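You operate a simulated robot arm through the tools that you are given. There is no shell and no other tool. Be economical: measure what you need, move in short steps, check, and stop when the job is done.

Carry out the task below with a simulated two-armed robot. There is one attempt and no reset: what you move stays moved.

Task
Put the red cup in the wash tub. Put the small mallet in the parts tray. Pick up the short jug with one hand, pass it to the other hand and put it on the top of the pump grate. Turn the dosing knob to 3. Take the red bolt and leave it on the front edge of the hose rack. Take the lump from the trolley top and put it on the white tile. Switch the brake lever off. The order is free. Set down upright: short jug. The brake lever goes to its stop.

Only the result counts: the job must be done as asked and must still hold three seconds after the hand-in. Knocking over, shifting, dropping, spilling or breaking anything else fails it.

Robot
Two 7-joint arms with two-finger grippers on one trunk, on a base that drives. Base frame: it is fixed to the floor where the robot stands at the start and does not move with it; the origin is under the middle of the robot, x ahead of it, y to its left, z up. Units: m, rad, N and s.
The left shoulder is at the start at [0.06, 0.123, 0.945], the right one opposite. With the tool pointing down near the work surface each hand reaches from about 0.14 to 0.66 m from the robot's upright axis, wherever it stands, measured 20 degrees to its own side. Places, roughly: brake lever [-11.3, -5.2, 0.7]; dosing knob [-8.2, -5.6, 0.8]; front edge of the hose rack (26x16 cm) [-6.68, -5.8, 0.8]; lump (6x5x5 cm) [-10.8, -5.6, 0.8]; parts tray (24x46x6 cm) [-0.8, 1.5, 0.8]; red bolt (4x3x10 cm) [-10.6, -5.7, 0.9]; red cup (13x8x6 cm) [0.8, 0.1, 0.9]; short jug [-3.25, -5.5, 0.5]; small mallet (7x4x17 cm) [0.5, -0.4, 0.9]; top of the pump grate [-5, -5.9, 1]; wash tub [0.7, -4, 0.6]; white tile (12x12x2 cm) [-10.8, -5.8, 0.8]. Payload 1.47 kg a hand.
Tool frame (each hand has its own): the origin (TCP) lies between the finger pads and is the grasp point; the fingertips stand 0.016 m ahead of it; z points along the fingers, y is the line along which they close. Largest opening 0.087 m; the body of the gripper starts 0.055 m behind the TCP.
Orientation is that of the tool frame in the base frame, as a unit quaternion [x, y, z, w]. With the fingers straight down and closing along the base's y, the tool's x points along the base's -x, its y along +y and its z along -z.

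Tools
- The arms move only by the tool step_arm. It takes "left_plan", "right_plan" or both (then of equal length, played together; a hand with none holds still); each is text: rows parted by semicolons, each of 7 numbers parted by spaces: the shift along the tool's x, y, z in m, then the turn, a rotation vector about the tool's x, y, z in rad, then the finger opening in m, from 0 to 0.087. In form: x y z ax ay az jaw; .... A call has 1 to 8 rows; each row shifts and turns the commanded pose from where the row before left it, along the tool's axes as they then stand. Rows are played at 5 a second. More than 0.05 m and 0.15 rad between two rows, or a gripper value outside its range, and nothing of the call is played. A pose out of reach is approached as far as the arm can. The call stops where the force on the tool passes 40 N (or 10 N more than at its start, if that is more) or the arm is blocked; 0.2 s more then pass. Each finger travels about 0.153 m/s and halts on what it meets, pressing with about 28 N; the grip force reading is that of the motor and also rises with nothing between the fingers. The clock runs only during rows and for 0.2 s after the last one: add rows that do not move to give the fingers time. The reply holds the time, the measured pose of the TCP, the force on the tool along the base axes, the opening and the grip force, in the units named above and with some noise, with the torque about the TCP (base axes, N m) and any sound that the robot's microphone picked up.
- Cameras (640 x 400 px; columns grow to the right, rows downward): "scene" is now at [0.0919, -0.0041, 1.5056]; the picture's right is [-0.05, -1.00, 0.00], its down [-0.68, 0.04, -0.73] and it looks along [0.73, -0.04, -0.68] (base axes); focal length 253 px, centre (320, 200). "left" rides on the left gripper at [0.073, -0.012, -0.09] in its tool frame; the picture's right is [0.16, 0.99, 0.00], its down [-0.72, 0.12, -0.68] and it looks along [-0.67, 0.11, 0.73] (tool axes); focal length 247 px, centre (320, 200). "right" rides on the right gripper at [0.073, 0.012, -0.09] in its tool frame; the picture's right is [-0.16, 0.99, 0.00], its down [-0.72, -0.12, -0.68] and it looks along [-0.67, -0.11, 0.73] (tool axes); focal length 247 px, centre (320, 200).
- grab_frame(camera): a new picture of that camera. The clock stands still meanwhile.
- slide_trunk(by): slides the trunk up (or, below 0, down) by that many m; the arms and the scene camera ride with it, the base frame stays. It gives what a move gives, with no picture.
- steer(legs): drives the robot by 1 to 6 legs, each [ahead, left, turn to the left] in m, m and rad, along the robot's own axes; the way and the turn of a leg run together, so that a leg with both is an arc; at most 1.5 m and 3.142 rad a leg. The arms and the cameras ride along, it lands a little off, and it stops where it bumps. It gives what a move gives.
- aim_head(pan, tilt): turns the head with the scene camera to pan (to the left, within 2.094 rad either way) and tilt (down, from -0.506 to 1.204), counted from straight ahead of the robot. It gives what a move gives.
- measure_at(camera, pixels): for up to 12 pixels [column, row] of the newest picture of that camera ("zoom" is the newest enlarged one), the place [x, y, z] in the base frame of the surface seen there, good to about 0.002 m. The clock stands still meanwhile.
- zoom(camera, box): a new picture of the part [left, top, right, bottom] of that camera's present view, enlarged. The clock stands still meanwhile.
- sign_off(): hands the job in; it is judged then, once.

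Keep the steps short. Do not move on a guess: measure, check each grasp and each placing, and mend mistakes. In all there are 131 turns and 146 pictures (those below and enlarged ones count). Leave the grippers open and the arms clear of the work at the hand-in unless told otherwise, and finish with a single line.

The tools are called after "Emit:" by a JSON object that holds its "fn" and its "kwargs". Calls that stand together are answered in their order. step_arm: Moves the arms, as the interface text tells. Its arguments: {"type":"object","properties":{"left_plan":{"type":"string"},"right_plan":{"type":"string"}},"required":[]} The other tools are called the same way: slide_trunk (by) slides the trunk up or down; steer (legs) drives the base; aim_head (pan, tilt) turns the head that bears the scene camera; grab_frame (camera) takes a picture; measure_at (camera, pixels) gives the place of the surface under pixels of a picture; zoom (camera, box) takes an enlarged picture of a part of a camera's view; sign_off () hands the job in.

At the start:

```text
time_s: 0.0
left_tool_pos: [0.5656, 0.1181, 1.131]
left_orientation: [0.0, 1.0, -0.001, 0.0]
left_force: [0.2, 1.1, -0.6]
left_ft_torque: [0.01, 0.0, 0.01]
left_gripper_width: 0.0873
left_grip_force: 0.1
right_tool_pos: [0.387, -0.2576, 1.1611]
right_orientation: [0.0, 1.0, 0.001, 0.0]
right_force: [-0.1, -0.9, -0.1]
right_ft_torque: [-0.03, 0.0, 0.02]
right_gripper_width: 0.0868
right_grip_force: 0.0
trunk travel left (down, up): [-0.1, 0.13]
robot x, y, heading: [0.0018, -0.0019, -0.005]
head pan, tilt: [-0.052, 0.749]
```

scene: 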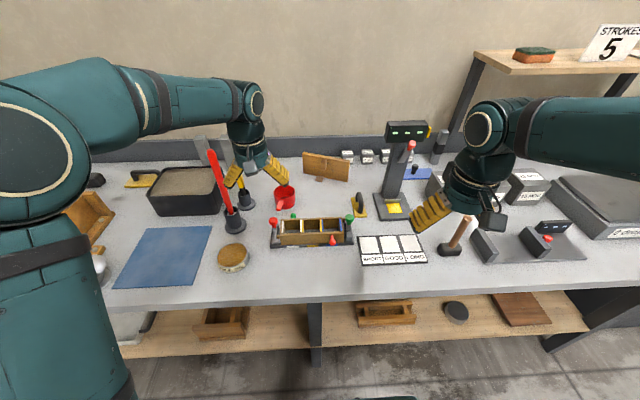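
right: 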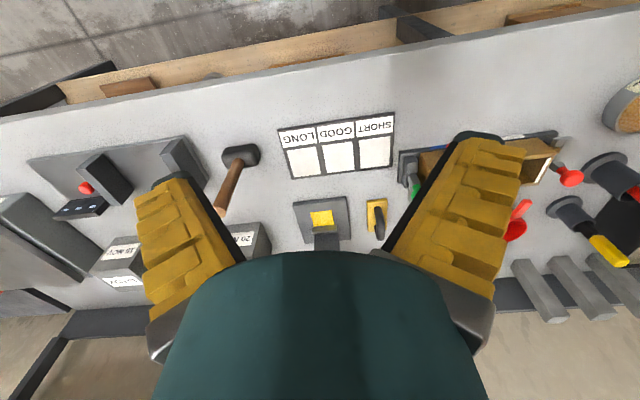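
left: 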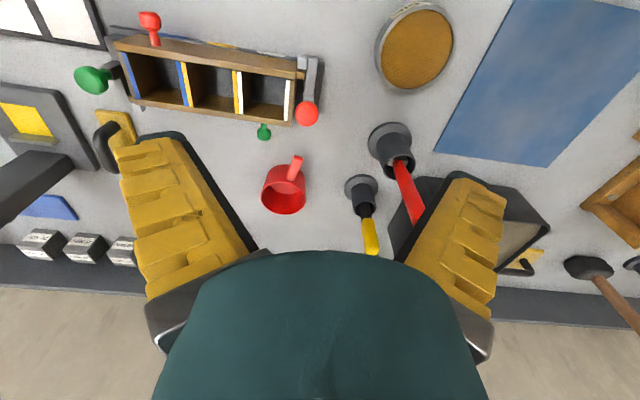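

I see the red cup near scene (285,197) and the mallet near (457,238). I'll zoom on both and measure.

Emit:
{"fn": "zoom", "kwargs": {"camera": "scene", "box": [240, 160, 340, 222]}}

Emit:
{"fn": "measure_at", "kwargs": {"camera": "left", "pixels": [[285, 178], [285, 195], [266, 190], [303, 190], [297, 160], [285, 211], [290, 170], [300, 230]]}}

Emit:
{"fn": "measure_at", "kwargs": {"camera": "right", "pixels": [[240, 150], [235, 175], [222, 205], [228, 157], [256, 155], [245, 165], [270, 190]]}}

Emit:
{"fn": "zoom", "kwargs": {"camera": "scene", "box": [410, 200, 510, 262]}}

```text
6.40 times, centred on (290, 191) of scene
```

zoom: 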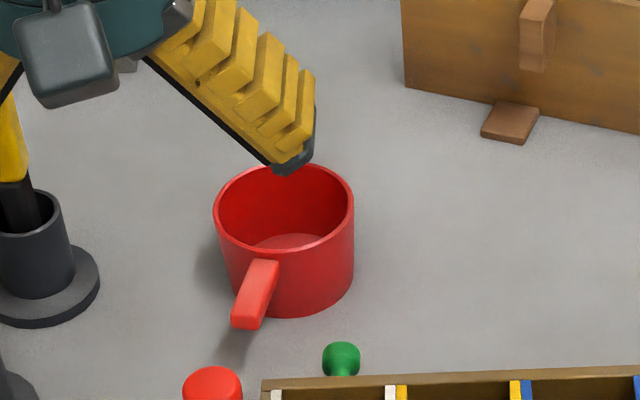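

```text
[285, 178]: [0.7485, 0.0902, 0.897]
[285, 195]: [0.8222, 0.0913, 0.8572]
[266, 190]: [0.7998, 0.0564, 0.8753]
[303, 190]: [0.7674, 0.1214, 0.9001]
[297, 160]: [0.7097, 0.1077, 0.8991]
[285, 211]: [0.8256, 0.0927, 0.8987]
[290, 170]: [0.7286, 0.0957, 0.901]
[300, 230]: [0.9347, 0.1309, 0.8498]
```

```text
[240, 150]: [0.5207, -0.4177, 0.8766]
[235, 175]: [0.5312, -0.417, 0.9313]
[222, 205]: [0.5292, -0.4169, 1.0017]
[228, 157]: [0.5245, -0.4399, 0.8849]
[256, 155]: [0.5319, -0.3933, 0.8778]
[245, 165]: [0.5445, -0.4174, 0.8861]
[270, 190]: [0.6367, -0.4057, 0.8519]
```

```text
6.40 times, centred on (460, 231) of scene
```

zoom: 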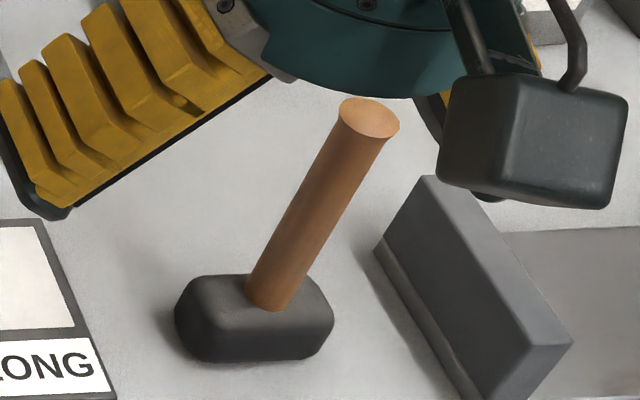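

Mallet stands on its head, handle up at about (0.532, -0.417), top ≈1.02. The cup rim is at z≈0.90. I'll measure rim details and obstacles (tall things, table edge) before driving nearer.

Emit:
{"fn": "grab_frame", "kwargs": {"camera": "scene"}}

Emit:
{"fn": "measure_at", "kwargs": {"camera": "scene", "pixels": [[340, 303], [213, 155], [240, 190], [410, 130], [411, 143], [395, 160], [470, 219], [230, 215], [278, 190], [294, 190], [285, 186], [316, 345]]}}

Emit:
{"fn": "zoom", "kwargs": {"camera": "left", "box": [235, 140, 335, 230]}}

```text
140 pictures are left
```

scene: 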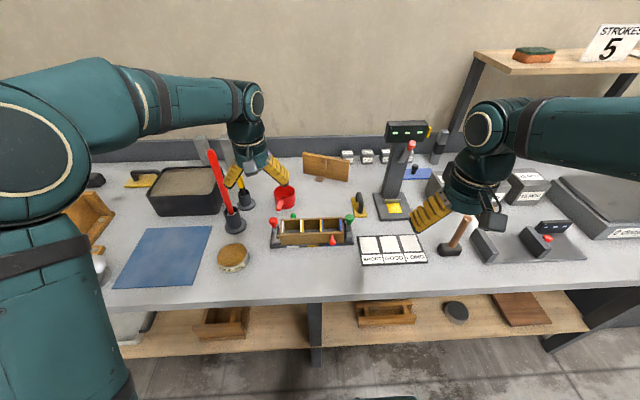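

```text
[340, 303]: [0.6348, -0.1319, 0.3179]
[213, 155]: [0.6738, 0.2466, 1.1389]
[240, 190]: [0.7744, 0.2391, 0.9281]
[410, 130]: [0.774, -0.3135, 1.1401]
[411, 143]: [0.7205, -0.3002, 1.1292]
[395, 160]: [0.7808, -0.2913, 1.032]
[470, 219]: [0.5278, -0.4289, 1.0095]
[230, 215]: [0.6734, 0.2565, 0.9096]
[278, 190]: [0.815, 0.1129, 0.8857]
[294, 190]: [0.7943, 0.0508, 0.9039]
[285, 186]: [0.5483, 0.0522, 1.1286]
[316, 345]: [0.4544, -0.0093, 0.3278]
```

```text
4.44 times, centred on (285, 185) of left
```

zoom: 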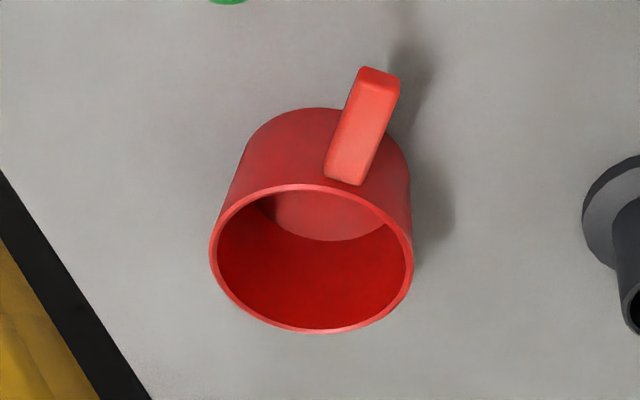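

Next I measure the cup rim in the zoom at (212,255), (410,260), (310,187), (330,331). The tall red stick near (0.67, 0.25) is in the left arm's way, so I'll take the cup with the right arm and retract the left arm first.

Emit:
{"fn": "measure_at", "kwargs": {"camera": "zoom", "pixels": [[213, 255], [409, 258], [310, 188], [328, 330], [330, 215], [375, 75], [345, 175]]}}

Emit:
{"fn": "measure_at", "kwargs": {"camera": "scene", "pixels": [[340, 297], [340, 290], [285, 222], [275, 217], [349, 218], [212, 152], [360, 200]]}}

Emit:
{"fn": "step_arm", "kwargs": {"left_plan": "0.05 0 0 0 0 0 0.087; 0.05 0 0 0 0 0 0.087; 0.05 0 0 0 0 0 0.087; 0.05 0 0 0 0 0 0.087; 0.03 0 -0.02 0 0 0 0.087"}}

```text
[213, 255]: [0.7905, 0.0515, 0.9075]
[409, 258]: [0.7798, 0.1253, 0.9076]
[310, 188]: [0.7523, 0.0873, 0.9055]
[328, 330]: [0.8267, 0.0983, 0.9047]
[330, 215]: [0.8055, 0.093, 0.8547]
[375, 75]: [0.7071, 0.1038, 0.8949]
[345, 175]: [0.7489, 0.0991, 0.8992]
```

```text
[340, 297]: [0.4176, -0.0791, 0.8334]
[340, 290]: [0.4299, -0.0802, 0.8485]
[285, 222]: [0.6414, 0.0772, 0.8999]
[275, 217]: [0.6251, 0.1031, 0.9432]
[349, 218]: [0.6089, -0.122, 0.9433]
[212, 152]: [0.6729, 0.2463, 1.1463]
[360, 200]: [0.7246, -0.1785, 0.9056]
```

```text
time_s: 1.2
left_tool_pos: [0.3329, 0.1171, 1.1514]
left_orientation: [0.0, 1.0, 0.0, 0.002]
left_force: [0.2, -0.4, -0.4]
left_ft_torque: [0.0, -0.02, -0.02]
left_gripper_width: 0.0871
left_grip_force: 0.1
right_tool_pos: [0.3861, -0.2583, 1.1614]
right_orientation: [0.002, 1.0, 0.0, 0.0]
right_force: [-0.8, 0.8, 0.0]
right_ft_torque: [0.02, -0.01, 0.03]
right_gripper_width: 0.0868
right_grip_force: 0.1
trunk travel left (down, up): [-0.1, 0.13]
robot x, y, heading: [-0.0014, -0.0009, 0.004]
head pan, tilt: [-0.052, 0.749]
```

Cup centre is (0.789, 0.089), diameter ≈0.075, rim z≈0.906. Table edge x≈0.42. I drive ahead 0.2 and left 0.1.

Emit:
{"fn": "steer", "kwargs": {"legs": [[0.2, 0.1, 0]]}}

```text
time_s: 2.9
left_tool_pos: [0.5091, 0.2071, 1.1518]
left_orientation: [-0.001, 1.0, 0.0, 0.001]
left_force: [0.0, -0.1, 0.1]
left_ft_torque: [0.01, -0.08, 0.02]
left_gripper_width: 0.087
left_grip_force: 0.0
right_tool_pos: [0.5616, -0.1669, 1.1605]
right_orientation: [0.0, 1.0, 0.001, 0.001]
right_force: [-0.1, -0.8, -0.1]
right_ft_torque: [-0.02, 0.0, 0.01]
right_gripper_width: 0.087
right_grip_force: 0.1
trunk travel left (down, up): [-0.1, 0.13]
robot x, y, heading: [0.1761, 0.0893, 0.004]
head pan, tilt: [-0.052, 0.749]
stopped in leg 1: the robot was blocked; the commanded pose is now the measured one
```

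Blocked at x=0.176, which is close enough. Now I move the right hand above the cup's right wall (0.785, 0.054), staying high.

Emit:
{"fn": "step_arm", "kwargs": {"right_plan": "-0.0319 0.0316 0 0 0 0 0.06; -0.0319 0.0316 0 0 0 0 0.06; -0.0319 0.0316 0 0 0 0 0.06; -0.0319 0.0316 0 0 0 0 0.06; -0.0319 0.0316 0.01 0 0 0 0.06; -0.0319 0.0316 0.03 0 0 0 0.06; -0.0319 0.0316 0.03 0 0 0 0.06; 0 0 0.04 0 0 0 0.06"}}

Emit:
{"fn": "grab_frame", "kwargs": {"camera": "right"}}

Emit:
{"fn": "grab_frame", "kwargs": {"camera": "scene"}}

```text
refused: row 6 steps farther than a row can; nothing moved
```

```text
138 pictures are left
```

right: 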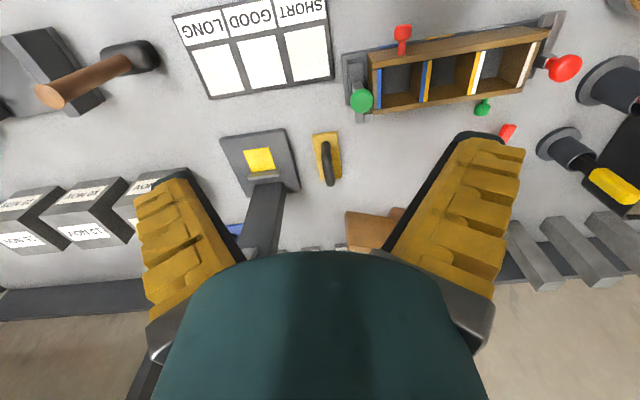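

```text
137 pictures are left
```

scene: 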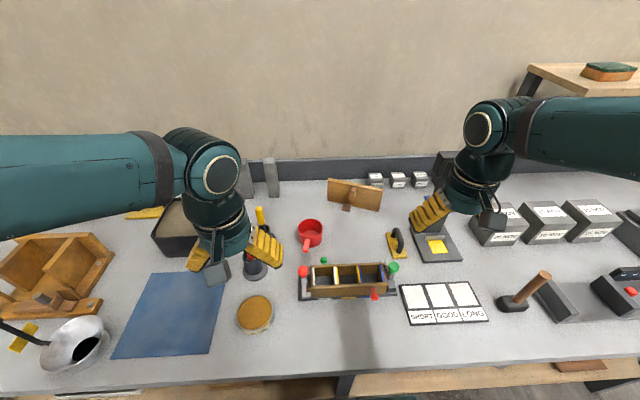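

A row was too long. I'll move left first, away from the display stand, then forward.

Emit:
{"fn": "step_arm", "kwargs": {"right_plan": "0 0.045 0 0 0 0 0.06; 0 0.045 0 0 0 0 0.06; -0.025 0.04 0 0 0 0 0.06; -0.03 0.035 0 0 0 0 0.06; -0.03 0.032 0.02 0 0 0 0.06; -0.034 0.024 0.02 0 0 0 0.06; -0.045 0 0.02 0 0 0 0.06; -0.045 0 0.02 0 0 0 0.06"}}

Emit:
{"fn": "grab_frame", "kwargs": {"camera": "right"}}

Emit:
{"fn": "grab_frame", "kwargs": {"camera": "scene"}}

```text
time_s: 4.7
left_tool_pos: [0.5116, 0.2082, 1.1506]
left_orientation: [-0.001, 1.0, 0.0, 0.0]
left_force: [-0.1, 0.2, -0.4]
left_ft_torque: [-0.01, 0.05, -0.01]
left_gripper_width: 0.0868
left_grip_force: 0.0
right_tool_pos: [0.7742, 0.0538, 1.0794]
right_orientation: [0.0, 1.0, -0.001, 0.0]
right_force: [-0.1, 0.1, -0.4]
right_ft_torque: [-0.01, 0.03, 0.03]
right_gripper_width: 0.0646
right_grip_force: 3.1
trunk travel left (down, up): [-0.1, 0.13]
robot x, y, heading: [0.1808, 0.0896, -0.002]
head pan, tilt: [-0.052, 0.749]
```

```text
136 pictures are left
```

right: 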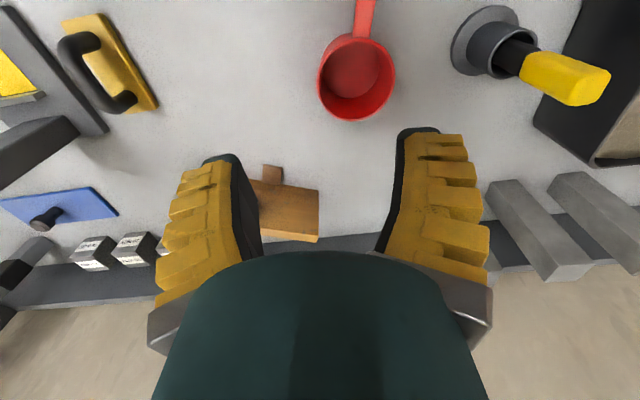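

```text
135 pictures are left
```

scene: 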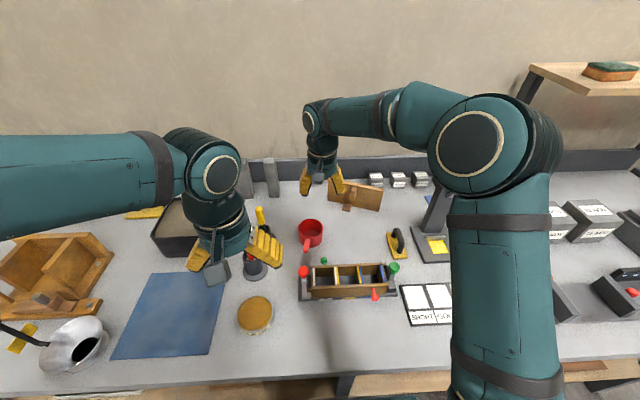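

Reach is fine. I re-measure the cup rim in the right picture before descending.

Emit:
{"fn": "measure_at", "kwargs": {"camera": "right", "pixels": [[320, 78], [392, 78], [355, 40], [355, 118], [322, 90], [340, 115]]}}

```text
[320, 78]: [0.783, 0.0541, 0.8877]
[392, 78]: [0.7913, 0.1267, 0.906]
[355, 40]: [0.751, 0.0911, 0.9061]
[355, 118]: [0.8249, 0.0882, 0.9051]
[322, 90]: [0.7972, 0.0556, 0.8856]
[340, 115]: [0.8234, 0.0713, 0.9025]
```

Right wall outer at y≈0.053. Descend to z≈0.89 with TCP at (0.787, 0.056).

Emit:
{"fn": "step_arm", "kwargs": {"right_plan": "-0.013 0.002 0.045 0 0 0 0.06; 0 0 0.045 0 0 0 0.06; 0 0 0.045 0 0 0 0.06; 0 0 0.03 0 0 0 0.06; 0 0 0.022 0 0 0 0.06"}}

Emit:
{"fn": "grab_frame", "kwargs": {"camera": "right"}}

```text
time_s: 5.9
left_tool_pos: [0.5121, 0.208, 1.1509]
left_orientation: [-0.001, 1.0, 0.0, -0.001]
left_force: [0.0, -0.3, -0.2]
left_ft_torque: [-0.02, -0.03, 0.01]
left_gripper_width: 0.087
left_grip_force: 0.1
right_tool_pos: [0.785, 0.0574, 0.8919]
right_orientation: [0.0, 1.0, 0.0, 0.0]
right_force: [1.0, -0.8, 0.6]
right_ft_torque: [-0.01, -0.02, 0.0]
right_gripper_width: 0.0646
right_grip_force: 3.1
trunk travel left (down, up): [-0.1, 0.13]
robot x, y, heading: [0.1774, 0.0907, 0.004]
head pan, tilt: [-0.052, 0.749]
```

```text
134 pictures are left
```

right: 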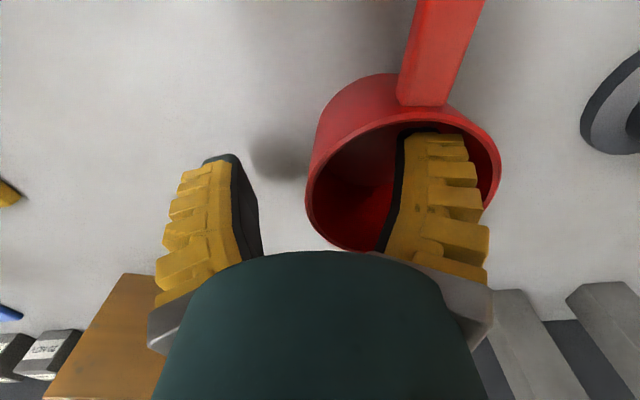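

The inner finger is inside, the wall is between the fingers. Close, then lift a little.

Emit:
{"fn": "step_arm", "kwargs": {"right_plan": "0 0 0 0 0 0 0; 0 0 0 0 0 0 0; 0 0 0 0 0 0 0; 0 0 -0.03 0 0 0 0; 0 0 -0.04 0 0 0 0; 0 0 -0.04 0 0 0 0"}}

Emit:
{"fn": "grab_frame", "kwargs": {"camera": "right"}}

```text
time_s: 7.3
left_tool_pos: [0.5111, 0.2077, 1.1516]
left_orientation: [-0.001, 1.0, 0.0, -0.001]
left_force: [-0.3, 0.2, -0.3]
left_ft_torque: [0.04, -0.03, 0.03]
left_gripper_width: 0.0871
left_grip_force: 0.0
right_tool_pos: [0.7853, 0.0567, 1.0058]
right_orientation: [0.0, 1.0, -0.001, 0.0]
right_force: [-0.1, 0.3, 0.2]
right_ft_torque: [0.03, -0.01, -0.01]
right_gripper_width: 0.0002
right_grip_force: 28.4
trunk travel left (down, up): [-0.1, 0.13]
robot x, y, heading: [0.1801, 0.0878, 0.0]
head pan, tilt: [-0.052, 0.749]
```

```text
133 pictures are left
```

right: 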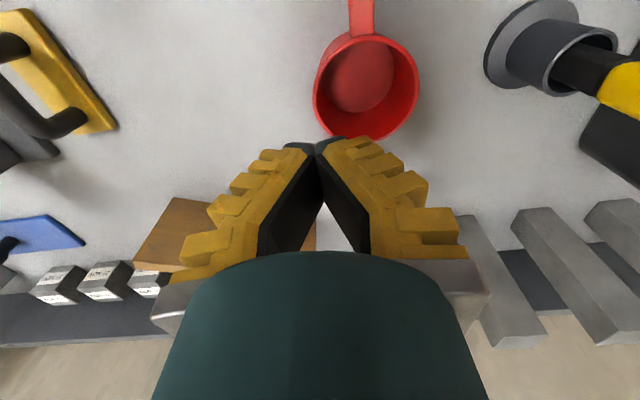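

The grip is empty; the wall slipped. I measure where the cup is now.

Emit:
{"fn": "measure_at", "kwargs": {"camera": "right", "pixels": [[314, 85], [417, 88], [366, 34], [366, 137], [360, 85], [362, 5]]}}

Emit:
{"fn": "zoom", "kwargs": {"camera": "right", "box": [290, 0, 440, 150]}}

```text
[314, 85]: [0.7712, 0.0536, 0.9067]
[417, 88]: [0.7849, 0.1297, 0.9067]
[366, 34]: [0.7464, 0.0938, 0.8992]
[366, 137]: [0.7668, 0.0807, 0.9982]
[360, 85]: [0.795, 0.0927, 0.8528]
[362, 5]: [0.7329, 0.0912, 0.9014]
```

```text
2.67 times, centred on (365, 75) of right
```

zoom: 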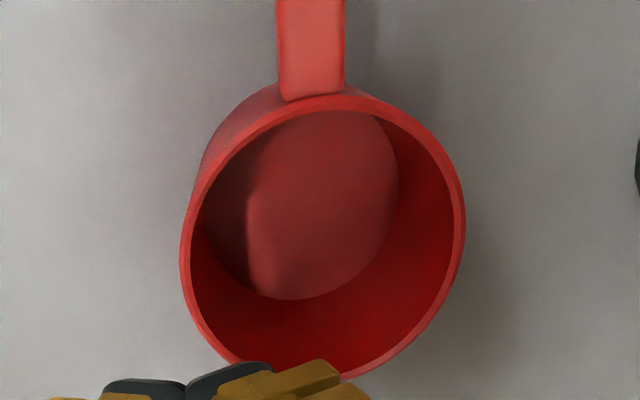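

The cup only turned slightly; it stands at centre ≈(0.787, 0.0917), diameter 0.076. I'll use a grasp across the body instead: open fully, centre and look.

Emit:
{"fn": "step_arm", "kwargs": {"right_plan": "0 0 -0.02 0 0 0 0.087; 0 0.035 0 0 0 0 0.087; 0 0 0 0 0 0 0.087; 0 0 0 0 0 0 0.087"}}

Emit:
{"fn": "grab_frame", "kwargs": {"camera": "right"}}

```text
time_s: 8.3
left_tool_pos: [0.5102, 0.2087, 1.1509]
left_orientation: [0.0, 1.0, 0.0, 0.001]
left_force: [0.4, 0.1, 0.0]
left_ft_torque: [-0.05, -0.01, -0.01]
left_gripper_width: 0.0869
left_grip_force: 0.2
right_tool_pos: [0.7856, 0.0925, 1.0221]
right_orientation: [-0.001, 1.0, -0.001, 0.001]
right_force: [0.6, -0.2, -0.4]
right_ft_torque: [-0.03, -0.01, -0.01]
right_gripper_width: 0.087
right_grip_force: 0.0
trunk travel left (down, up): [-0.1, 0.13]
robot x, y, heading: [0.1751, 0.0922, 0.002]
head pan, tilt: [-0.052, 0.749]
```

```text
131 pictures are left
```

right: 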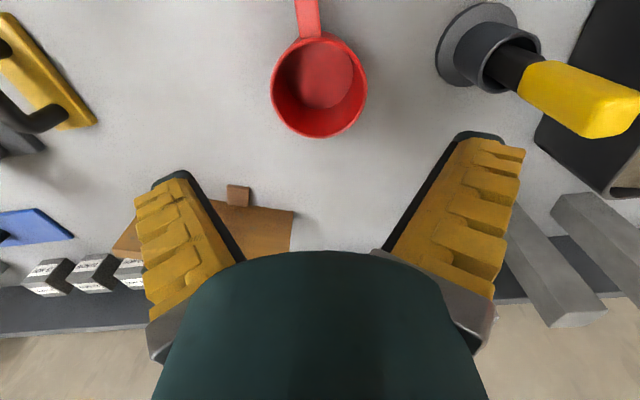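

Emit:
{"fn": "measure_at", "kwargs": {"camera": "right", "pixels": [[272, 86], [274, 98], [366, 86], [365, 100], [320, 137], [318, 41], [280, 112], [357, 117]]}}

```text
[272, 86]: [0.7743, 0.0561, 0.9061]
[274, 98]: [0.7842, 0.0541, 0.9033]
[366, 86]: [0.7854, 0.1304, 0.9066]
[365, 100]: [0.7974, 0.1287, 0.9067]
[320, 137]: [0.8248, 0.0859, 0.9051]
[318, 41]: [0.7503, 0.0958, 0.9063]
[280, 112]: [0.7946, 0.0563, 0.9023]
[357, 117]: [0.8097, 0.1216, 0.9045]
```

Centre (0.7875, 0.092): aligned. Descend 0.137 to z 0.885.

Emit:
{"fn": "step_arm", "kwargs": {"right_plan": "-0.001 0 0.045 0 0 0 0.087; 0 0 0.035 0 0 0 0.087; 0 0 0.027 0 0 0 0.087; 0 0 0.03 0 0 0 0.087; 0 0 0 0 0 0 0.087"}}

Emit:
{"fn": "grab_frame", "kwargs": {"camera": "right"}}

```text
time_s: 9.5
left_tool_pos: [0.5107, 0.2077, 1.1508]
left_orientation: [-0.001, 1.0, 0.001, 0.0]
left_force: [0.3, -0.3, 0.4]
left_ft_torque: [-0.01, -0.02, -0.02]
left_gripper_width: 0.087
left_grip_force: 0.1
right_tool_pos: [0.787, 0.0907, 0.886]
right_orientation: [0.0, 1.0, 0.0, 0.0]
right_force: [0.4, 0.7, 0.5]
right_ft_torque: [0.01, -0.01, 0.01]
right_gripper_width: 0.0868
right_grip_force: 0.0
trunk travel left (down, up): [-0.1, 0.13]
robot x, y, heading: [0.1783, 0.0891, -0.0]
head pan, tilt: [-0.052, 0.749]
```

```text
130 pictures are left
```

right: 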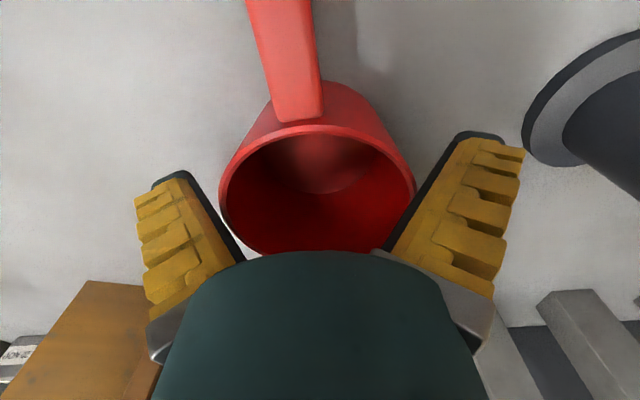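

The cup sits between the fingers. Close and lift.

Emit:
{"fn": "step_arm", "kwargs": {"right_plan": "0 0 0 0 0 0 0.06; 0 0 0 0 0 0 0.06; 0 0 0 0 0 0 0.06; 0 0 -0.02 0 0 0 0.06; 0 0 -0.04 0 0 0 0.06; 0 0 -0.04 0 0 0 0.06"}}

Emit:
{"fn": "grab_frame", "kwargs": {"camera": "right"}}

```text
time_s: 10.9
left_tool_pos: [0.5104, 0.2076, 1.1506]
left_orientation: [0.0, 1.0, 0.001, 0.0]
left_force: [-0.3, 0.4, 0.2]
left_ft_torque: [-0.02, 0.0, 0.02]
left_gripper_width: 0.0869
left_grip_force: 0.1
right_tool_pos: [0.7864, 0.0918, 0.9876]
right_orientation: [0.0, 1.0, 0.0, 0.0]
right_force: [0.9, -0.5, -0.1]
right_ft_torque: [0.01, -0.03, 0.01]
right_gripper_width: 0.0791
right_grip_force: 28.0
trunk travel left (down, up): [-0.1, 0.13]
robot x, y, heading: [0.18, 0.0938, 0.002]
head pan, tilt: [-0.052, 0.749]
```

```text
129 pictures are left
```

right: 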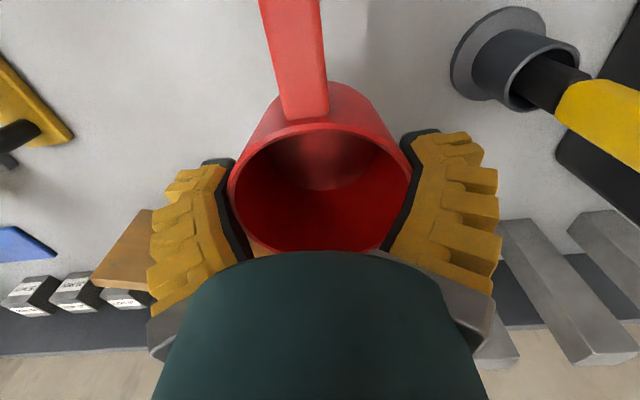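

The cup is lifted. Raise and retract it along the path it came.

Emit:
{"fn": "step_arm", "kwargs": {"right_plan": "0 0 -0.045 0 0 0 0.06; 0.01 0 -0.045 0 0 0 0.06; 0.03 0 -0.035 0 0 0 0.06; 0.045 0 -0.02 0 0 0 0.06; 0.045 -0.015 0 0 0 0 0.06; 0.045 -0.02 0 0 0 0 0.06; 0.035 -0.03 0 0 0 0 0.06; 0.035 -0.035 0 0 0 0 0.06"}}

Emit:
{"fn": "steer", "kwargs": {"legs": [[-0.13, 0, 0], [0, -0.62, 0]]}}

Emit:
{"fn": "grab_frame", "kwargs": {"camera": "scene"}}

Emit:
{"fn": "grab_frame", "kwargs": {"camera": "left"}}

```text
time_s: 12.7
left_tool_pos: [0.5117, 0.2077, 1.1518]
left_orientation: [0.001, 1.0, 0.0, 0.0]
left_force: [0.4, -0.5, -0.1]
left_ft_torque: [0.02, 0.01, 0.0]
left_gripper_width: 0.0871
left_grip_force: 0.0
right_tool_pos: [0.5402, -0.0101, 1.1313]
right_orientation: [0.0, 1.0, 0.001, 0.001]
right_force: [-0.9, 1.1, -1.1]
right_ft_torque: [0.04, -0.02, 0.0]
right_gripper_width: 0.0788
right_grip_force: 27.7
trunk travel left (down, up): [-0.1, 0.13]
robot x, y, heading: [0.1745, 0.088, 0.001]
head pan, tilt: [-0.052, 0.749]
```

```text
time_s: 19.5
left_tool_pos: [0.3822, -0.4181, 1.1517]
left_orientation: [-0.004, 1.0, 0.0, 0.0]
left_force: [-0.3, 0.1, 0.4]
left_ft_torque: [-0.03, 0.0, 0.01]
left_gripper_width: 0.087
left_grip_force: 0.1
right_tool_pos: [0.4139, -0.635, 1.1314]
right_orientation: [-0.002, 1.0, 0.0, 0.001]
right_force: [0.0, 0.0, -1.9]
right_ft_torque: [-0.04, -0.05, 0.0]
right_gripper_width: 0.0786
right_grip_force: 27.8
trunk travel left (down, up): [-0.1, 0.13]
robot x, y, heading: [0.0474, -0.5347, 0.003]
head pan, tilt: [-0.052, 0.749]
```

```text
128 pictures are left
```

scene: 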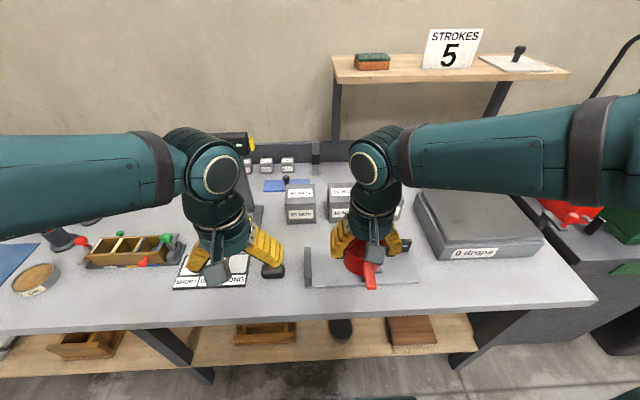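

```text
127 pictures are left
```

left: 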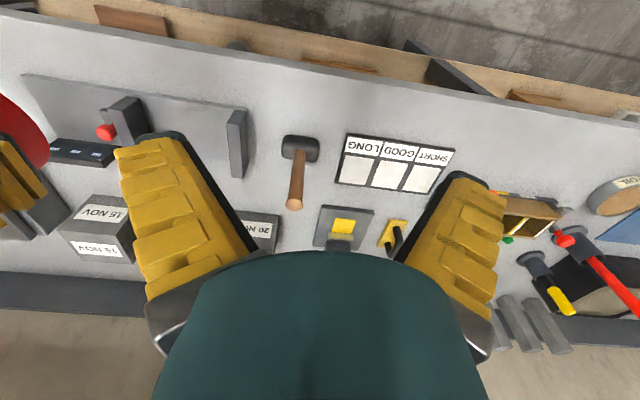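

The mallet's handle is at left-picture (297,185). Measure it.

Emit:
{"fn": "measure_at", "kwargs": {"camera": "left", "pixels": [[299, 165], [297, 185], [294, 204], [290, 195], [304, 190], [286, 150], [315, 152], [352, 230]]}}

```text
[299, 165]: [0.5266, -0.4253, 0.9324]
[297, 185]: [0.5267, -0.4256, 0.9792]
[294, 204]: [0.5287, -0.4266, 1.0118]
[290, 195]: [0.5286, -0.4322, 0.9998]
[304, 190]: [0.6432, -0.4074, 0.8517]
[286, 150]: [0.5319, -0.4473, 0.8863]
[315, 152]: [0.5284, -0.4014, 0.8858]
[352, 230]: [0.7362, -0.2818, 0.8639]
```

Handle axis is ≈(0.536, -0.425), top ≈1.015. Move over it and look before descending.

Emit:
{"fn": "step_arm", "kwargs": {"left_plan": "-0.04 -0.004 0 0 0 0 0.087; -0.04 -0.003 0 0 0 0 0.087; -0.04 0 0 0 0 0 0.087; -0.034 0 0 0 0 0 0.087; 0 0 0.045 0 0 0 0.087; 0 0 0.04 0 0 0 0.087; 0 0 0 0 0 0 0.087"}}

Emit:
{"fn": "grab_frame", "kwargs": {"camera": "left"}}

```text
time_s: 21.1
left_tool_pos: [0.5368, -0.4234, 1.0661]
left_orientation: [-0.002, 1.0, 0.0, 0.0]
left_force: [0.2, -0.6, 0.0]
left_ft_torque: [0.02, -0.01, 0.0]
left_gripper_width: 0.0869
left_grip_force: 0.1
right_tool_pos: [0.4129, -0.6342, 1.1319]
right_orientation: [-0.002, 1.0, 0.0, 0.0]
right_force: [-0.1, -0.2, -0.5]
right_ft_torque: [0.03, 0.01, 0.02]
right_gripper_width: 0.0785
right_grip_force: 28.1
trunk travel left (down, up): [-0.1, 0.13]
robot x, y, heading: [0.0484, -0.5326, 0.003]
head pan, tilt: [-0.052, 0.749]
```

```text
126 pictures are left
```

left: 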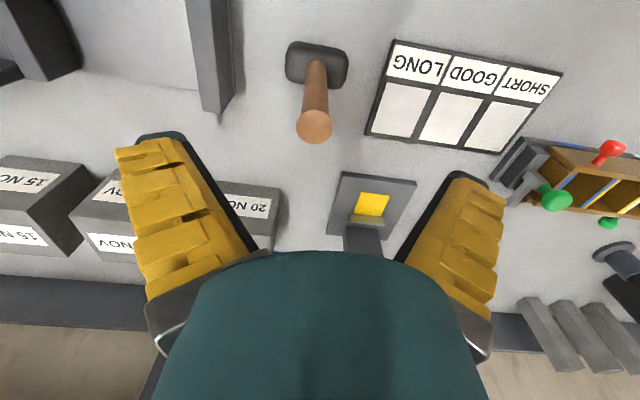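

Emit:
{"fn": "measure_at", "kwargs": {"camera": "left", "pixels": [[314, 112], [314, 127], [314, 141], [299, 127], [330, 127], [300, 65]]}}

```text
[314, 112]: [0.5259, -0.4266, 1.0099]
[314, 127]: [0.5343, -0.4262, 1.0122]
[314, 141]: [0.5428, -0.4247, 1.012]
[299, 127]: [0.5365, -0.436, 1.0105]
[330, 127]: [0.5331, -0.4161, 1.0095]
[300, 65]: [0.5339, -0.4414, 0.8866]
```

Handle centre is (0.534, -0.426), diameter 0.02. Descend to z≈0.963, close, lift.

Emit:
{"fn": "step_arm", "kwargs": {"left_plan": "0.002 -0.002 0.04 0 0 0 0.06; 0 0 0.04 0 0 0 0.06; 0 0 0.023 0 0 0 0.06; 0 0 0 0 0 0 0; 0 0 0 0 0 0 0; 0 0 -0.02 0 0 0 0; 0 0 -0.045 0 0 0 0; 0 0 -0.045 0 0 0 0"}}

Emit:
{"fn": "grab_frame", "kwargs": {"camera": "left"}}

```text
time_s: 22.9
left_tool_pos: [0.5349, -0.4249, 1.0722]
left_orientation: [-0.002, 1.0, 0.0, 0.0]
left_force: [0.5, 0.1, -2.6]
left_ft_torque: [0.01, -0.03, 0.01]
left_gripper_width: 0.0092
left_grip_force: 27.7
right_tool_pos: [0.4125, -0.6343, 1.1324]
right_orientation: [-0.002, 1.0, 0.0, 0.0]
right_force: [-0.7, -0.5, -0.4]
right_ft_torque: [-0.02, 0.01, -0.02]
right_gripper_width: 0.0781
right_grip_force: 28.7
trunk travel left (down, up): [-0.1, 0.13]
robot x, y, heading: [0.0448, -0.5398, 0.004]
head pan, tilt: [-0.052, 0.749]
```

```text
125 pictures are left
```

left: 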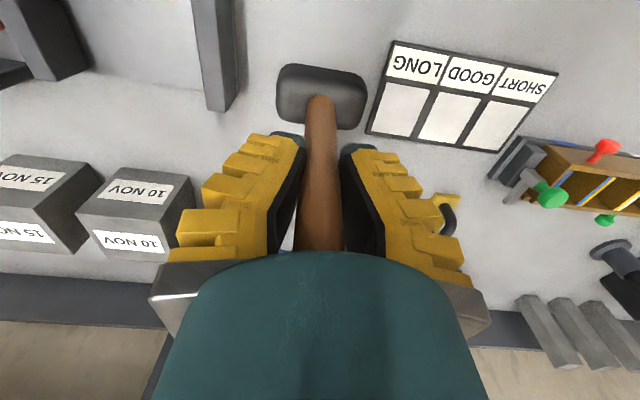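

Mallet held (force -2.6 N). Raise, retract, back away from the table, and turn the head left to look for the tray.

Emit:
{"fn": "step_arm", "kwargs": {"left_plan": "0 0 -0.045 0 0 0 0; 0.02 0 -0.04 0 0 0 0; 0.045 0 0 0 0 0 0; 0.045 0 0 0 0 0 0; 0.045 0 0 0 0 0 0; 0.03 0 0 0 0 0 0"}}

Emit:
{"fn": "steer", "kwargs": {"legs": [[-0.5, 0, 0]]}}

Emit:
{"fn": "aim_head", "kwargs": {"pan": 1.9, "tilt": 0.45}}

Emit:
{"fn": "grab_frame", "kwargs": {"camera": "scene"}}

Emit:
{"fn": "aim_head", "kwargs": {"pan": -1.3, "tilt": 0.35}}

Emit:
{"fn": "grab_frame", "kwargs": {"camera": "scene"}}

```text
time_s: 24.3
left_tool_pos: [0.349, -0.4271, 1.1575]
left_orientation: [-0.002, 1.0, 0.0, 0.0]
left_force: [-0.3, 0.4, -2.5]
left_ft_torque: [0.0, 0.0, 0.02]
left_gripper_width: 0.0091
left_grip_force: 28.3
right_tool_pos: [0.4124, -0.635, 1.1319]
right_orientation: [-0.002, 1.0, 0.0, 0.0]
right_force: [-0.1, 0.2, -1.0]
right_ft_torque: [0.03, 0.01, 0.01]
right_gripper_width: 0.0782
right_grip_force: 27.8
trunk travel left (down, up): [-0.1, 0.13]
robot x, y, heading: [0.0459, -0.5383, 0.005]
head pan, tilt: [-0.052, 0.749]
```

```text
time_s: 27.3
left_tool_pos: [-0.155, -0.4278, 1.158]
left_orientation: [-0.006, 1.0, 0.0, 0.0]
left_force: [-0.3, 0.3, -3.9]
left_ft_torque: [-0.02, -0.01, 0.02]
left_gripper_width: 0.0088
left_grip_force: 27.9
right_tool_pos: [-0.0903, -0.6356, 1.1323]
right_orientation: [-0.006, 1.0, 0.001, 0.0]
right_force: [-0.5, -0.1, -0.1]
right_ft_torque: [0.01, -0.06, 0.02]
right_gripper_width: 0.078
right_grip_force: 27.7
trunk travel left (down, up): [-0.1, 0.13]
robot x, y, heading: [-0.4508, -0.5429, 0.01]
head pan, tilt: [-0.052, 0.749]
```

```text
time_s: 29.2
left_tool_pos: [-0.154, -0.4267, 1.1567]
left_orientation: [-0.006, 1.0, 0.001, 0.0]
left_force: [-1.4, 0.0, -2.9]
left_ft_torque: [0.01, 0.0, 0.02]
left_gripper_width: 0.0089
left_grip_force: 28.1
right_tool_pos: [-0.0901, -0.6358, 1.1309]
right_orientation: [-0.006, 1.0, -0.001, 0.0]
right_force: [-0.4, 0.6, -1.2]
right_ft_torque: [0.03, -0.01, -0.01]
right_gripper_width: 0.0776
right_grip_force: 28.6
trunk travel left (down, up): [-0.1, 0.13]
robot x, y, heading: [-0.4528, -0.5394, 0.008]
head pan, tilt: [1.901, 0.45]
```

```text
124 pictures are left
```

scene: 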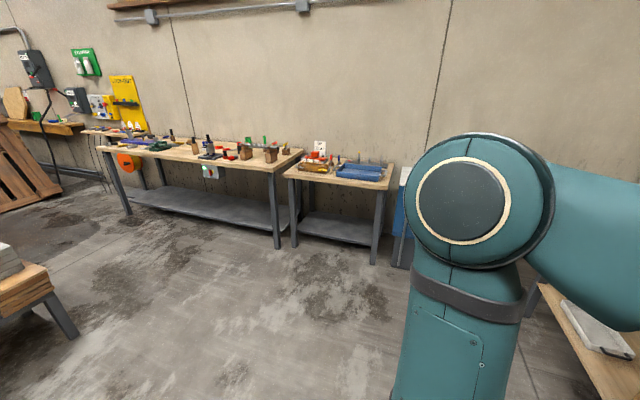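

```text
time_s: 31.9
left_tool_pos: [-0.1553, -0.428, 1.1585]
left_orientation: [-0.006, 1.0, 0.0, 0.001]
left_force: [0.2, 0.3, -3.3]
left_ft_torque: [0.0, 0.0, -0.01]
left_gripper_width: 0.0085
left_grip_force: 28.4
right_tool_pos: [-0.0894, -0.6364, 1.1321]
right_orientation: [-0.005, 1.0, 0.0, 0.0]
right_force: [-0.1, 0.7, -0.2]
right_ft_torque: [0.01, -0.01, 0.02]
right_gripper_width: 0.0778
right_grip_force: 28.2
trunk travel left (down, up): [-0.1, 0.13]
robot x, y, heading: [-0.4565, -0.5409, 0.01]
head pan, tilt: [-1.3, 0.351]
```

```text
123 pictures are left
```

scene: 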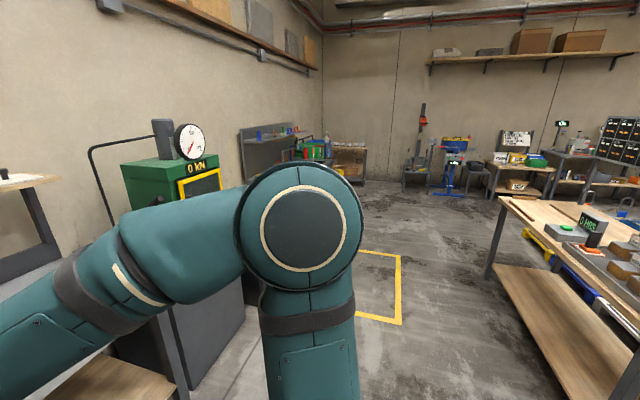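

The blue tray stands on the small table along the left wall (first picture, (360,172)). Turn left to face +y, drive to about (-0.68, 0.6) and look.

Emit:
{"fn": "steer", "kwargs": {"legs": [[0, 0, 1.56], [1.15, 0.23, 0]]}}

Emit:
{"fn": "aim_head", "kwargs": {"pan": 0, "tilt": 0.6}}

Emit:
{"fn": "grab_frame", "kwargs": {"camera": "scene"}}

```text
time_s: 41.6
left_tool_pos: [-0.8069, 0.9056, 1.1581]
left_orientation: [0.712, -0.702, 0.0, 0.0]
left_force: [-0.4, -0.1, -2.5]
left_ft_torque: [-0.01, 0.01, -0.01]
left_gripper_width: 0.0085
left_grip_force: 28.0
right_tool_pos: [-0.6002, 0.9722, 1.1317]
right_orientation: [0.711, -0.703, 0.001, 0.0]
right_force: [0.1, -0.3, -0.2]
right_ft_torque: [-0.01, 0.02, -0.01]
right_gripper_width: 0.0772
right_grip_force: 27.6
trunk travel left (down, up): [-0.1, 0.13]
robot x, y, heading: [-0.6964, 0.6048, 1.586]
head pan, tilt: [-1.3, 0.351]
```

```text
time_s: 43.1
left_tool_pos: [-0.8075, 0.9053, 1.1566]
left_orientation: [0.712, -0.702, -0.001, 0.0]
left_force: [0.6, -0.7, -2.8]
left_ft_torque: [0.05, -0.01, -0.01]
left_gripper_width: 0.0085
left_grip_force: 27.4
right_tool_pos: [-0.5993, 0.9714, 1.1297]
right_orientation: [0.711, -0.703, -0.001, 0.001]
right_force: [0.6, 0.1, -0.8]
right_ft_torque: [-0.05, -0.02, -0.02]
right_gripper_width: 0.0769
right_grip_force: 28.4
trunk travel left (down, up): [-0.1, 0.13]
robot x, y, heading: [-0.6915, 0.6057, 1.584]
head pan, tilt: [0.0, 0.6]
```

```text
122 pictures are left
```

scene: 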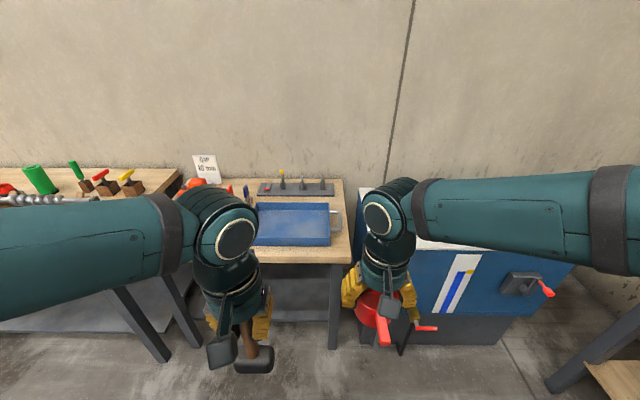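

The blue tray is at scene (295,225). Measure tray, edges, and nearby objects.

Emit:
{"fn": "measure_at", "kwargs": {"camera": "scene", "pixels": [[293, 222], [275, 225], [318, 225], [328, 208], [262, 208], [329, 245], [258, 243], [295, 263], [340, 222], [215, 195], [245, 192], [295, 204]]}}

Emit:
{"fn": "zoom", "kwargs": {"camera": "scene", "box": [180, 150, 370, 270]}}

```text
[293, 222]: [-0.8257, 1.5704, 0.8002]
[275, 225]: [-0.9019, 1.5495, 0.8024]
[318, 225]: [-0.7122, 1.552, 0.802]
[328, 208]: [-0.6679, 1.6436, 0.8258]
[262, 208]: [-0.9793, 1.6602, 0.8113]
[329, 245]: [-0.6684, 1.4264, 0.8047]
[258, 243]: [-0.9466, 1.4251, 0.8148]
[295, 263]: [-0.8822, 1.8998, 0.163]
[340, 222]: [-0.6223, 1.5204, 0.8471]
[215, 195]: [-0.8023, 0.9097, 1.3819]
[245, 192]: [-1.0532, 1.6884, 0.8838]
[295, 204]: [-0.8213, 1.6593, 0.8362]
```

```text
3.33 times, centred on (275, 210) of scene
```

zoom: 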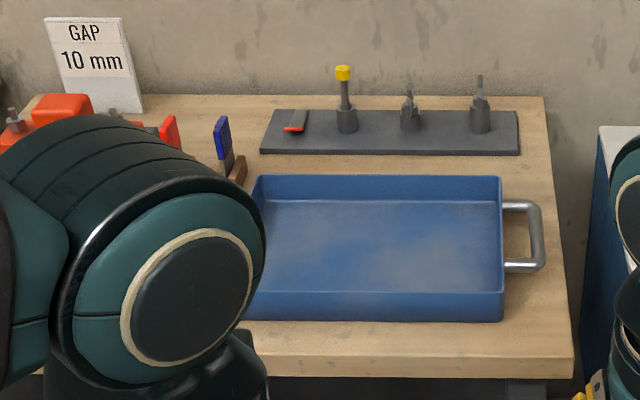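

Tray floor z=0.80, spanning x -0.97…-0.67, y 1.43…1.65. Mallet base is ~0.113 below TCP. Drive ahead 0.4 and then look.

Emit:
{"fn": "steer", "kwargs": {"legs": [[0.39, 0, -0.015]]}}

Emit:
{"fn": "grab_frame", "kwargs": {"camera": "left"}}

Emit:
{"fn": "grab_frame", "kwargs": {"camera": "scene"}}

```text
time_s: 45.6
left_tool_pos: [-0.8041, 1.296, 1.1559]
left_orientation: [-0.707, 0.707, 0.0, 0.0]
left_force: [-0.5, 0.2, -3.0]
left_ft_torque: [0.02, 0.03, -0.05]
left_gripper_width: 0.0088
left_grip_force: 27.7
right_tool_pos: [-0.5959, 1.3588, 1.1309]
right_orientation: [-0.706, 0.709, 0.0, 0.0]
right_force: [0.0, -0.2, -0.2]
right_ft_torque: [-0.02, 0.01, -0.01]
right_gripper_width: 0.0768
right_grip_force: 28.2
trunk travel left (down, up): [-0.1, 0.13]
robot x, y, heading: [-0.6986, 0.9906, 1.568]
head pan, tilt: [0.0, 0.6]
```

```text
120 pictures are left
```

left: 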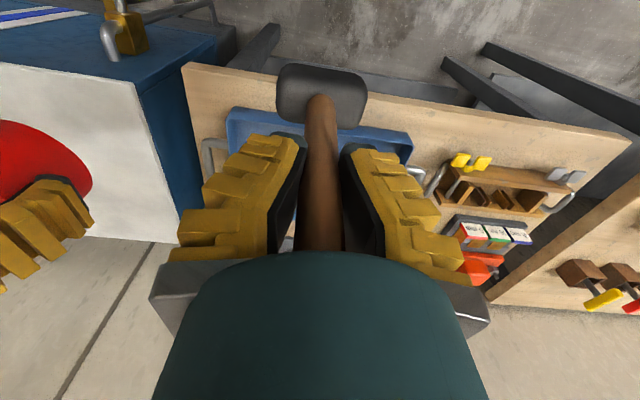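

```text
119 pictures are left
```

scene: 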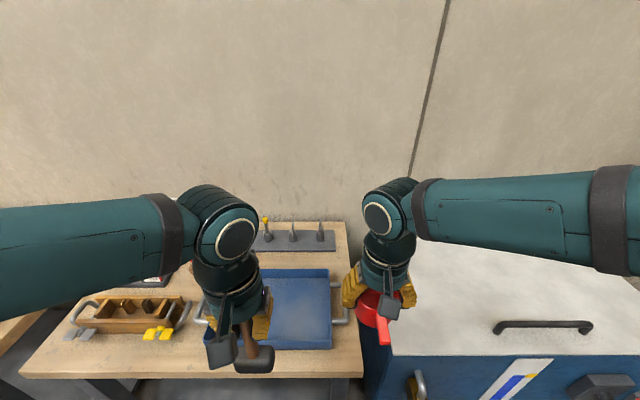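

Move the left hand forward 0.235 over the tray, staying high, then partly down.

Emit:
{"fn": "step_arm", "kwargs": {"left_plan": "-0.047 0 0 0 0 0 0; -0.047 0 0 0 0 0 0; -0.047 0 0 0 0 0 0; -0.047 0 0 0 0 0 0; -0.047 0.01 0 0 0 0 0; 0 0 0.045 0 0 0 0; 0 0 0.045 0 0 0 0; 0 0 0.045 0 0 0 0"}}

Emit:
{"fn": "grab_frame", "kwargs": {"camera": "left"}}

Emit:
{"fn": "grab_frame", "kwargs": {"camera": "scene"}}

```text
time_s: 47.4
left_tool_pos: [-0.8149, 1.5324, 1.0222]
left_orientation: [-0.706, 0.708, -0.001, 0.001]
left_force: [-0.5, 0.1, -2.5]
left_ft_torque: [0.02, 0.04, 0.0]
left_gripper_width: 0.0084
left_grip_force: 27.6
right_tool_pos: [-0.5956, 1.3591, 1.1305]
right_orientation: [-0.706, 0.708, 0.0, 0.0]
right_force: [-0.7, -0.4, -1.0]
right_ft_torque: [-0.01, 0.01, 0.03]
right_gripper_width: 0.0767
right_grip_force: 27.3
trunk travel left (down, up): [-0.1, 0.13]
robot x, y, heading: [-0.6959, 0.9929, 1.561]
head pan, tilt: [0.0, 0.6]
```

```text
118 pictures are left
```

left: 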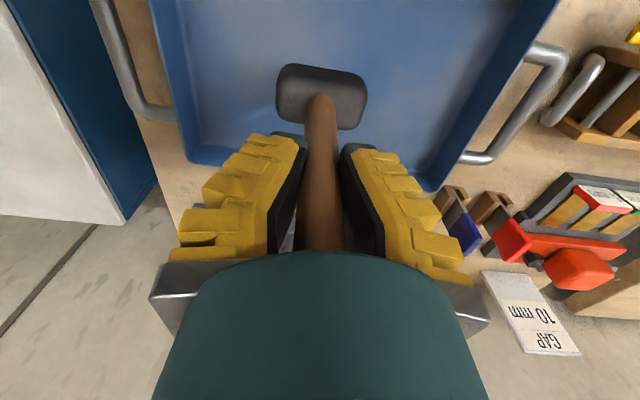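

```text
117 pictures are left
```

scene: 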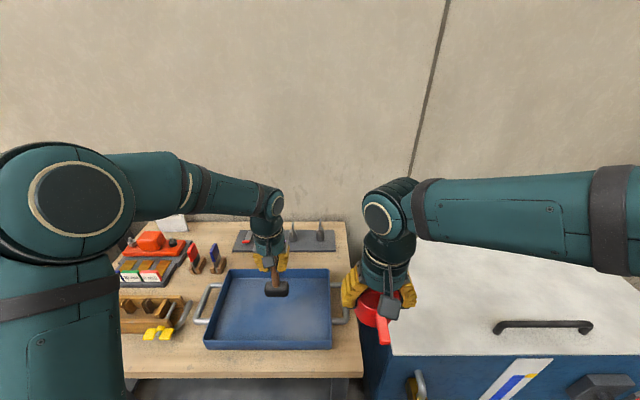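

The mallet is over the middle of the tray. Lower to contact (~0.914), in small final steps.

Emit:
{"fn": "step_arm", "kwargs": {"left_plan": "0 0 0.045 0 0 0 0; 0 0 0.035 0 0 0 0; 0 0 0.015 0 0 0 0; 0 0 0.008 0 0 0 0; 0 0 0.005 0 0 0 0"}}

Emit:
{"fn": "grab_frame", "kwargs": {"camera": "left"}}

```text
time_s: 48.6
left_tool_pos: [-0.815, 1.53, 0.9166]
left_orientation: [-0.707, 0.708, 0.002, 0.001]
left_force: [-4.3, -3.2, 24.0]
left_ft_torque: [0.0, 0.06, -0.02]
left_gripper_width: 0.012
left_grip_force: 28.2
right_tool_pos: [-0.597, 1.3574, 1.1318]
right_orientation: [-0.707, 0.708, 0.0, 0.0]
right_force: [-0.6, 0.4, 0.5]
right_ft_torque: [0.01, 0.01, -0.02]
right_gripper_width: 0.0767
right_grip_force: 28.0
trunk travel left (down, up): [-0.1, 0.13]
robot x, y, heading: [-0.6955, 0.9916, 1.57]
head pan, tilt: [0.0, 0.6]
```

```text
116 pictures are left
```

left: 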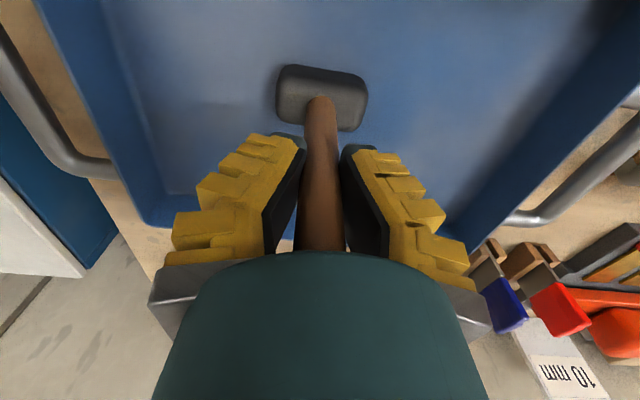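

Contact with 24 N upward. Ease up 2 mm, open, and withdraw upward.

Emit:
{"fn": "step_arm", "kwargs": {"left_plan": "0 0 -0.003 0 0 0 0.012; 0 0 0 0 0 0 0.04; 0 0 0 0 0 0 0.05; 0 0 0 0 0 0 0.06; 0 0 -0.04 0 0 0 0.07; 0 0 -0.045 0 0 0 0.07; 0 0 -0.045 0 0 0 0.07; 0 0 -0.045 0 0 0 0.07"}}

Emit:
{"fn": "grab_frame", "kwargs": {"camera": "left"}}

```text
time_s: 50.4
left_tool_pos: [-0.8143, 1.5301, 1.0924]
left_orientation: [-0.707, 0.707, 0.0, 0.0]
left_force: [0.5, -0.1, 0.4]
left_ft_torque: [0.0, -0.02, 0.04]
left_gripper_width: 0.0737
left_grip_force: 2.6
right_tool_pos: [-0.5964, 1.3578, 1.1318]
right_orientation: [-0.706, 0.708, 0.0, 0.0]
right_force: [0.2, 0.5, -1.2]
right_ft_torque: [0.0, 0.0, -0.01]
right_gripper_width: 0.0769
right_grip_force: 28.3
trunk travel left (down, up): [-0.1, 0.13]
robot x, y, heading: [-0.6977, 0.9958, 1.575]
head pan, tilt: [0.0, 0.6]
```

```text
115 pictures are left
```

left: 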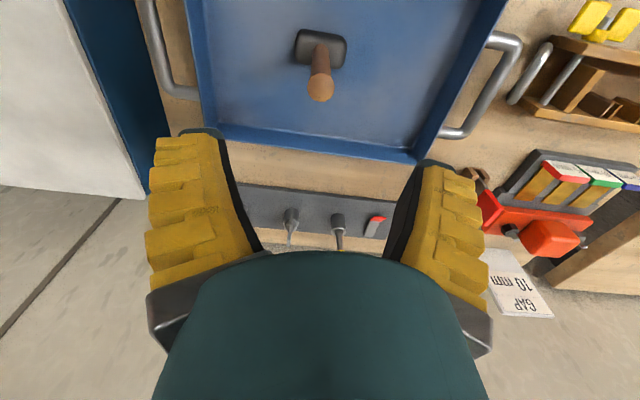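

The mallet stands in the tray. Retract the left hand, back away, turn south and look.

Emit:
{"fn": "step_arm", "kwargs": {"left_plan": "0.045 0 -0.02 0 0 0 0.07; 0.045 0 -0.02 0 0 0 0.07; 0.045 0 -0.02 0 0 0 0.07; 0.045 0 0 0 0 0 0.07; 0.045 0 0 0 0 0 0.07"}}

Emit:
{"fn": "steer", "kwargs": {"legs": [[-0.9, 0, 0], [0, 0, 3.14]]}}

Emit:
{"fn": "aim_head", "kwargs": {"pan": 0, "tilt": 0.35}}

Emit:
{"fn": "grab_frame", "kwargs": {"camera": "scene"}}

```text
time_s: 51.6
left_tool_pos: [-0.8163, 1.3035, 1.1546]
left_orientation: [-0.706, 0.708, 0.0, 0.0]
left_force: [-0.4, -0.9, 0.2]
left_ft_torque: [-0.01, 0.0, -0.01]
left_gripper_width: 0.0736
left_grip_force: 2.7
right_tool_pos: [-0.5958, 1.3568, 1.1324]
right_orientation: [-0.706, 0.708, 0.0, 0.001]
right_force: [-0.1, -0.4, -0.9]
right_ft_torque: [0.04, 0.03, 0.02]
right_gripper_width: 0.0763
right_grip_force: 27.9
trunk travel left (down, up): [-0.1, 0.13]
robot x, y, heading: [-0.6967, 0.9938, 1.569]
head pan, tilt: [0.0, 0.6]
```

```text
time_s: 63.6
left_tool_pos: [-0.5862, -0.2301, 1.1526]
left_orientation: [0.714, 0.7, 0.0, 0.0]
left_force: [-0.2, 0.2, 0.5]
left_ft_torque: [0.01, 0.01, -0.02]
left_gripper_width: 0.0733
left_grip_force: 2.7
right_tool_pos: [-0.8064, -0.2772, 1.1312]
right_orientation: [0.715, 0.699, 0.0, -0.001]
right_force: [-0.8, -0.5, 0.0]
right_ft_torque: [0.0, 0.01, 0.04]
right_gripper_width: 0.0756
right_grip_force: 28.5
trunk travel left (down, up): [-0.1, 0.13]
robot x, y, heading: [-0.6993, 0.0872, -1.589]
head pan, tilt: [0.0, 0.6]
```

```text
time_s: 64.4
left_tool_pos: [-0.5868, -0.2279, 1.1524]
left_orientation: [0.714, 0.701, 0.001, 0.0]
left_force: [0.7, -0.4, 0.1]
left_ft_torque: [-0.03, 0.04, -0.02]
left_gripper_width: 0.0735
left_grip_force: 2.4
right_tool_pos: [-0.8061, -0.2782, 1.1328]
right_orientation: [0.715, 0.699, -0.001, 0.0]
right_force: [0.9, 0.0, -0.4]
right_ft_torque: [-0.05, 0.02, 0.03]
right_gripper_width: 0.0754
right_grip_force: 28.0
trunk travel left (down, up): [-0.1, 0.13]
robot x, y, heading: [-0.6985, 0.0865, -1.589]
head pan, tilt: [0.0, 0.351]
```

```text
114 pictures are left
```

scene: 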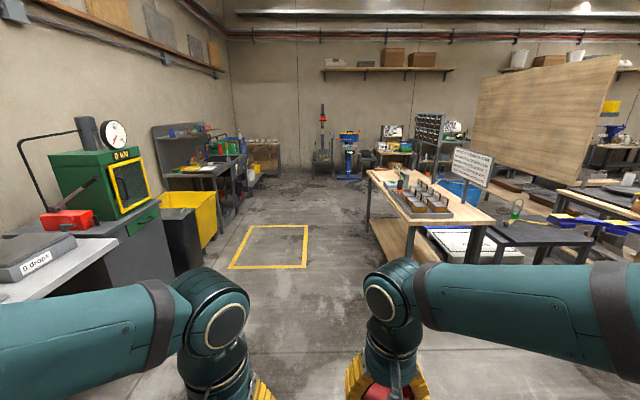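

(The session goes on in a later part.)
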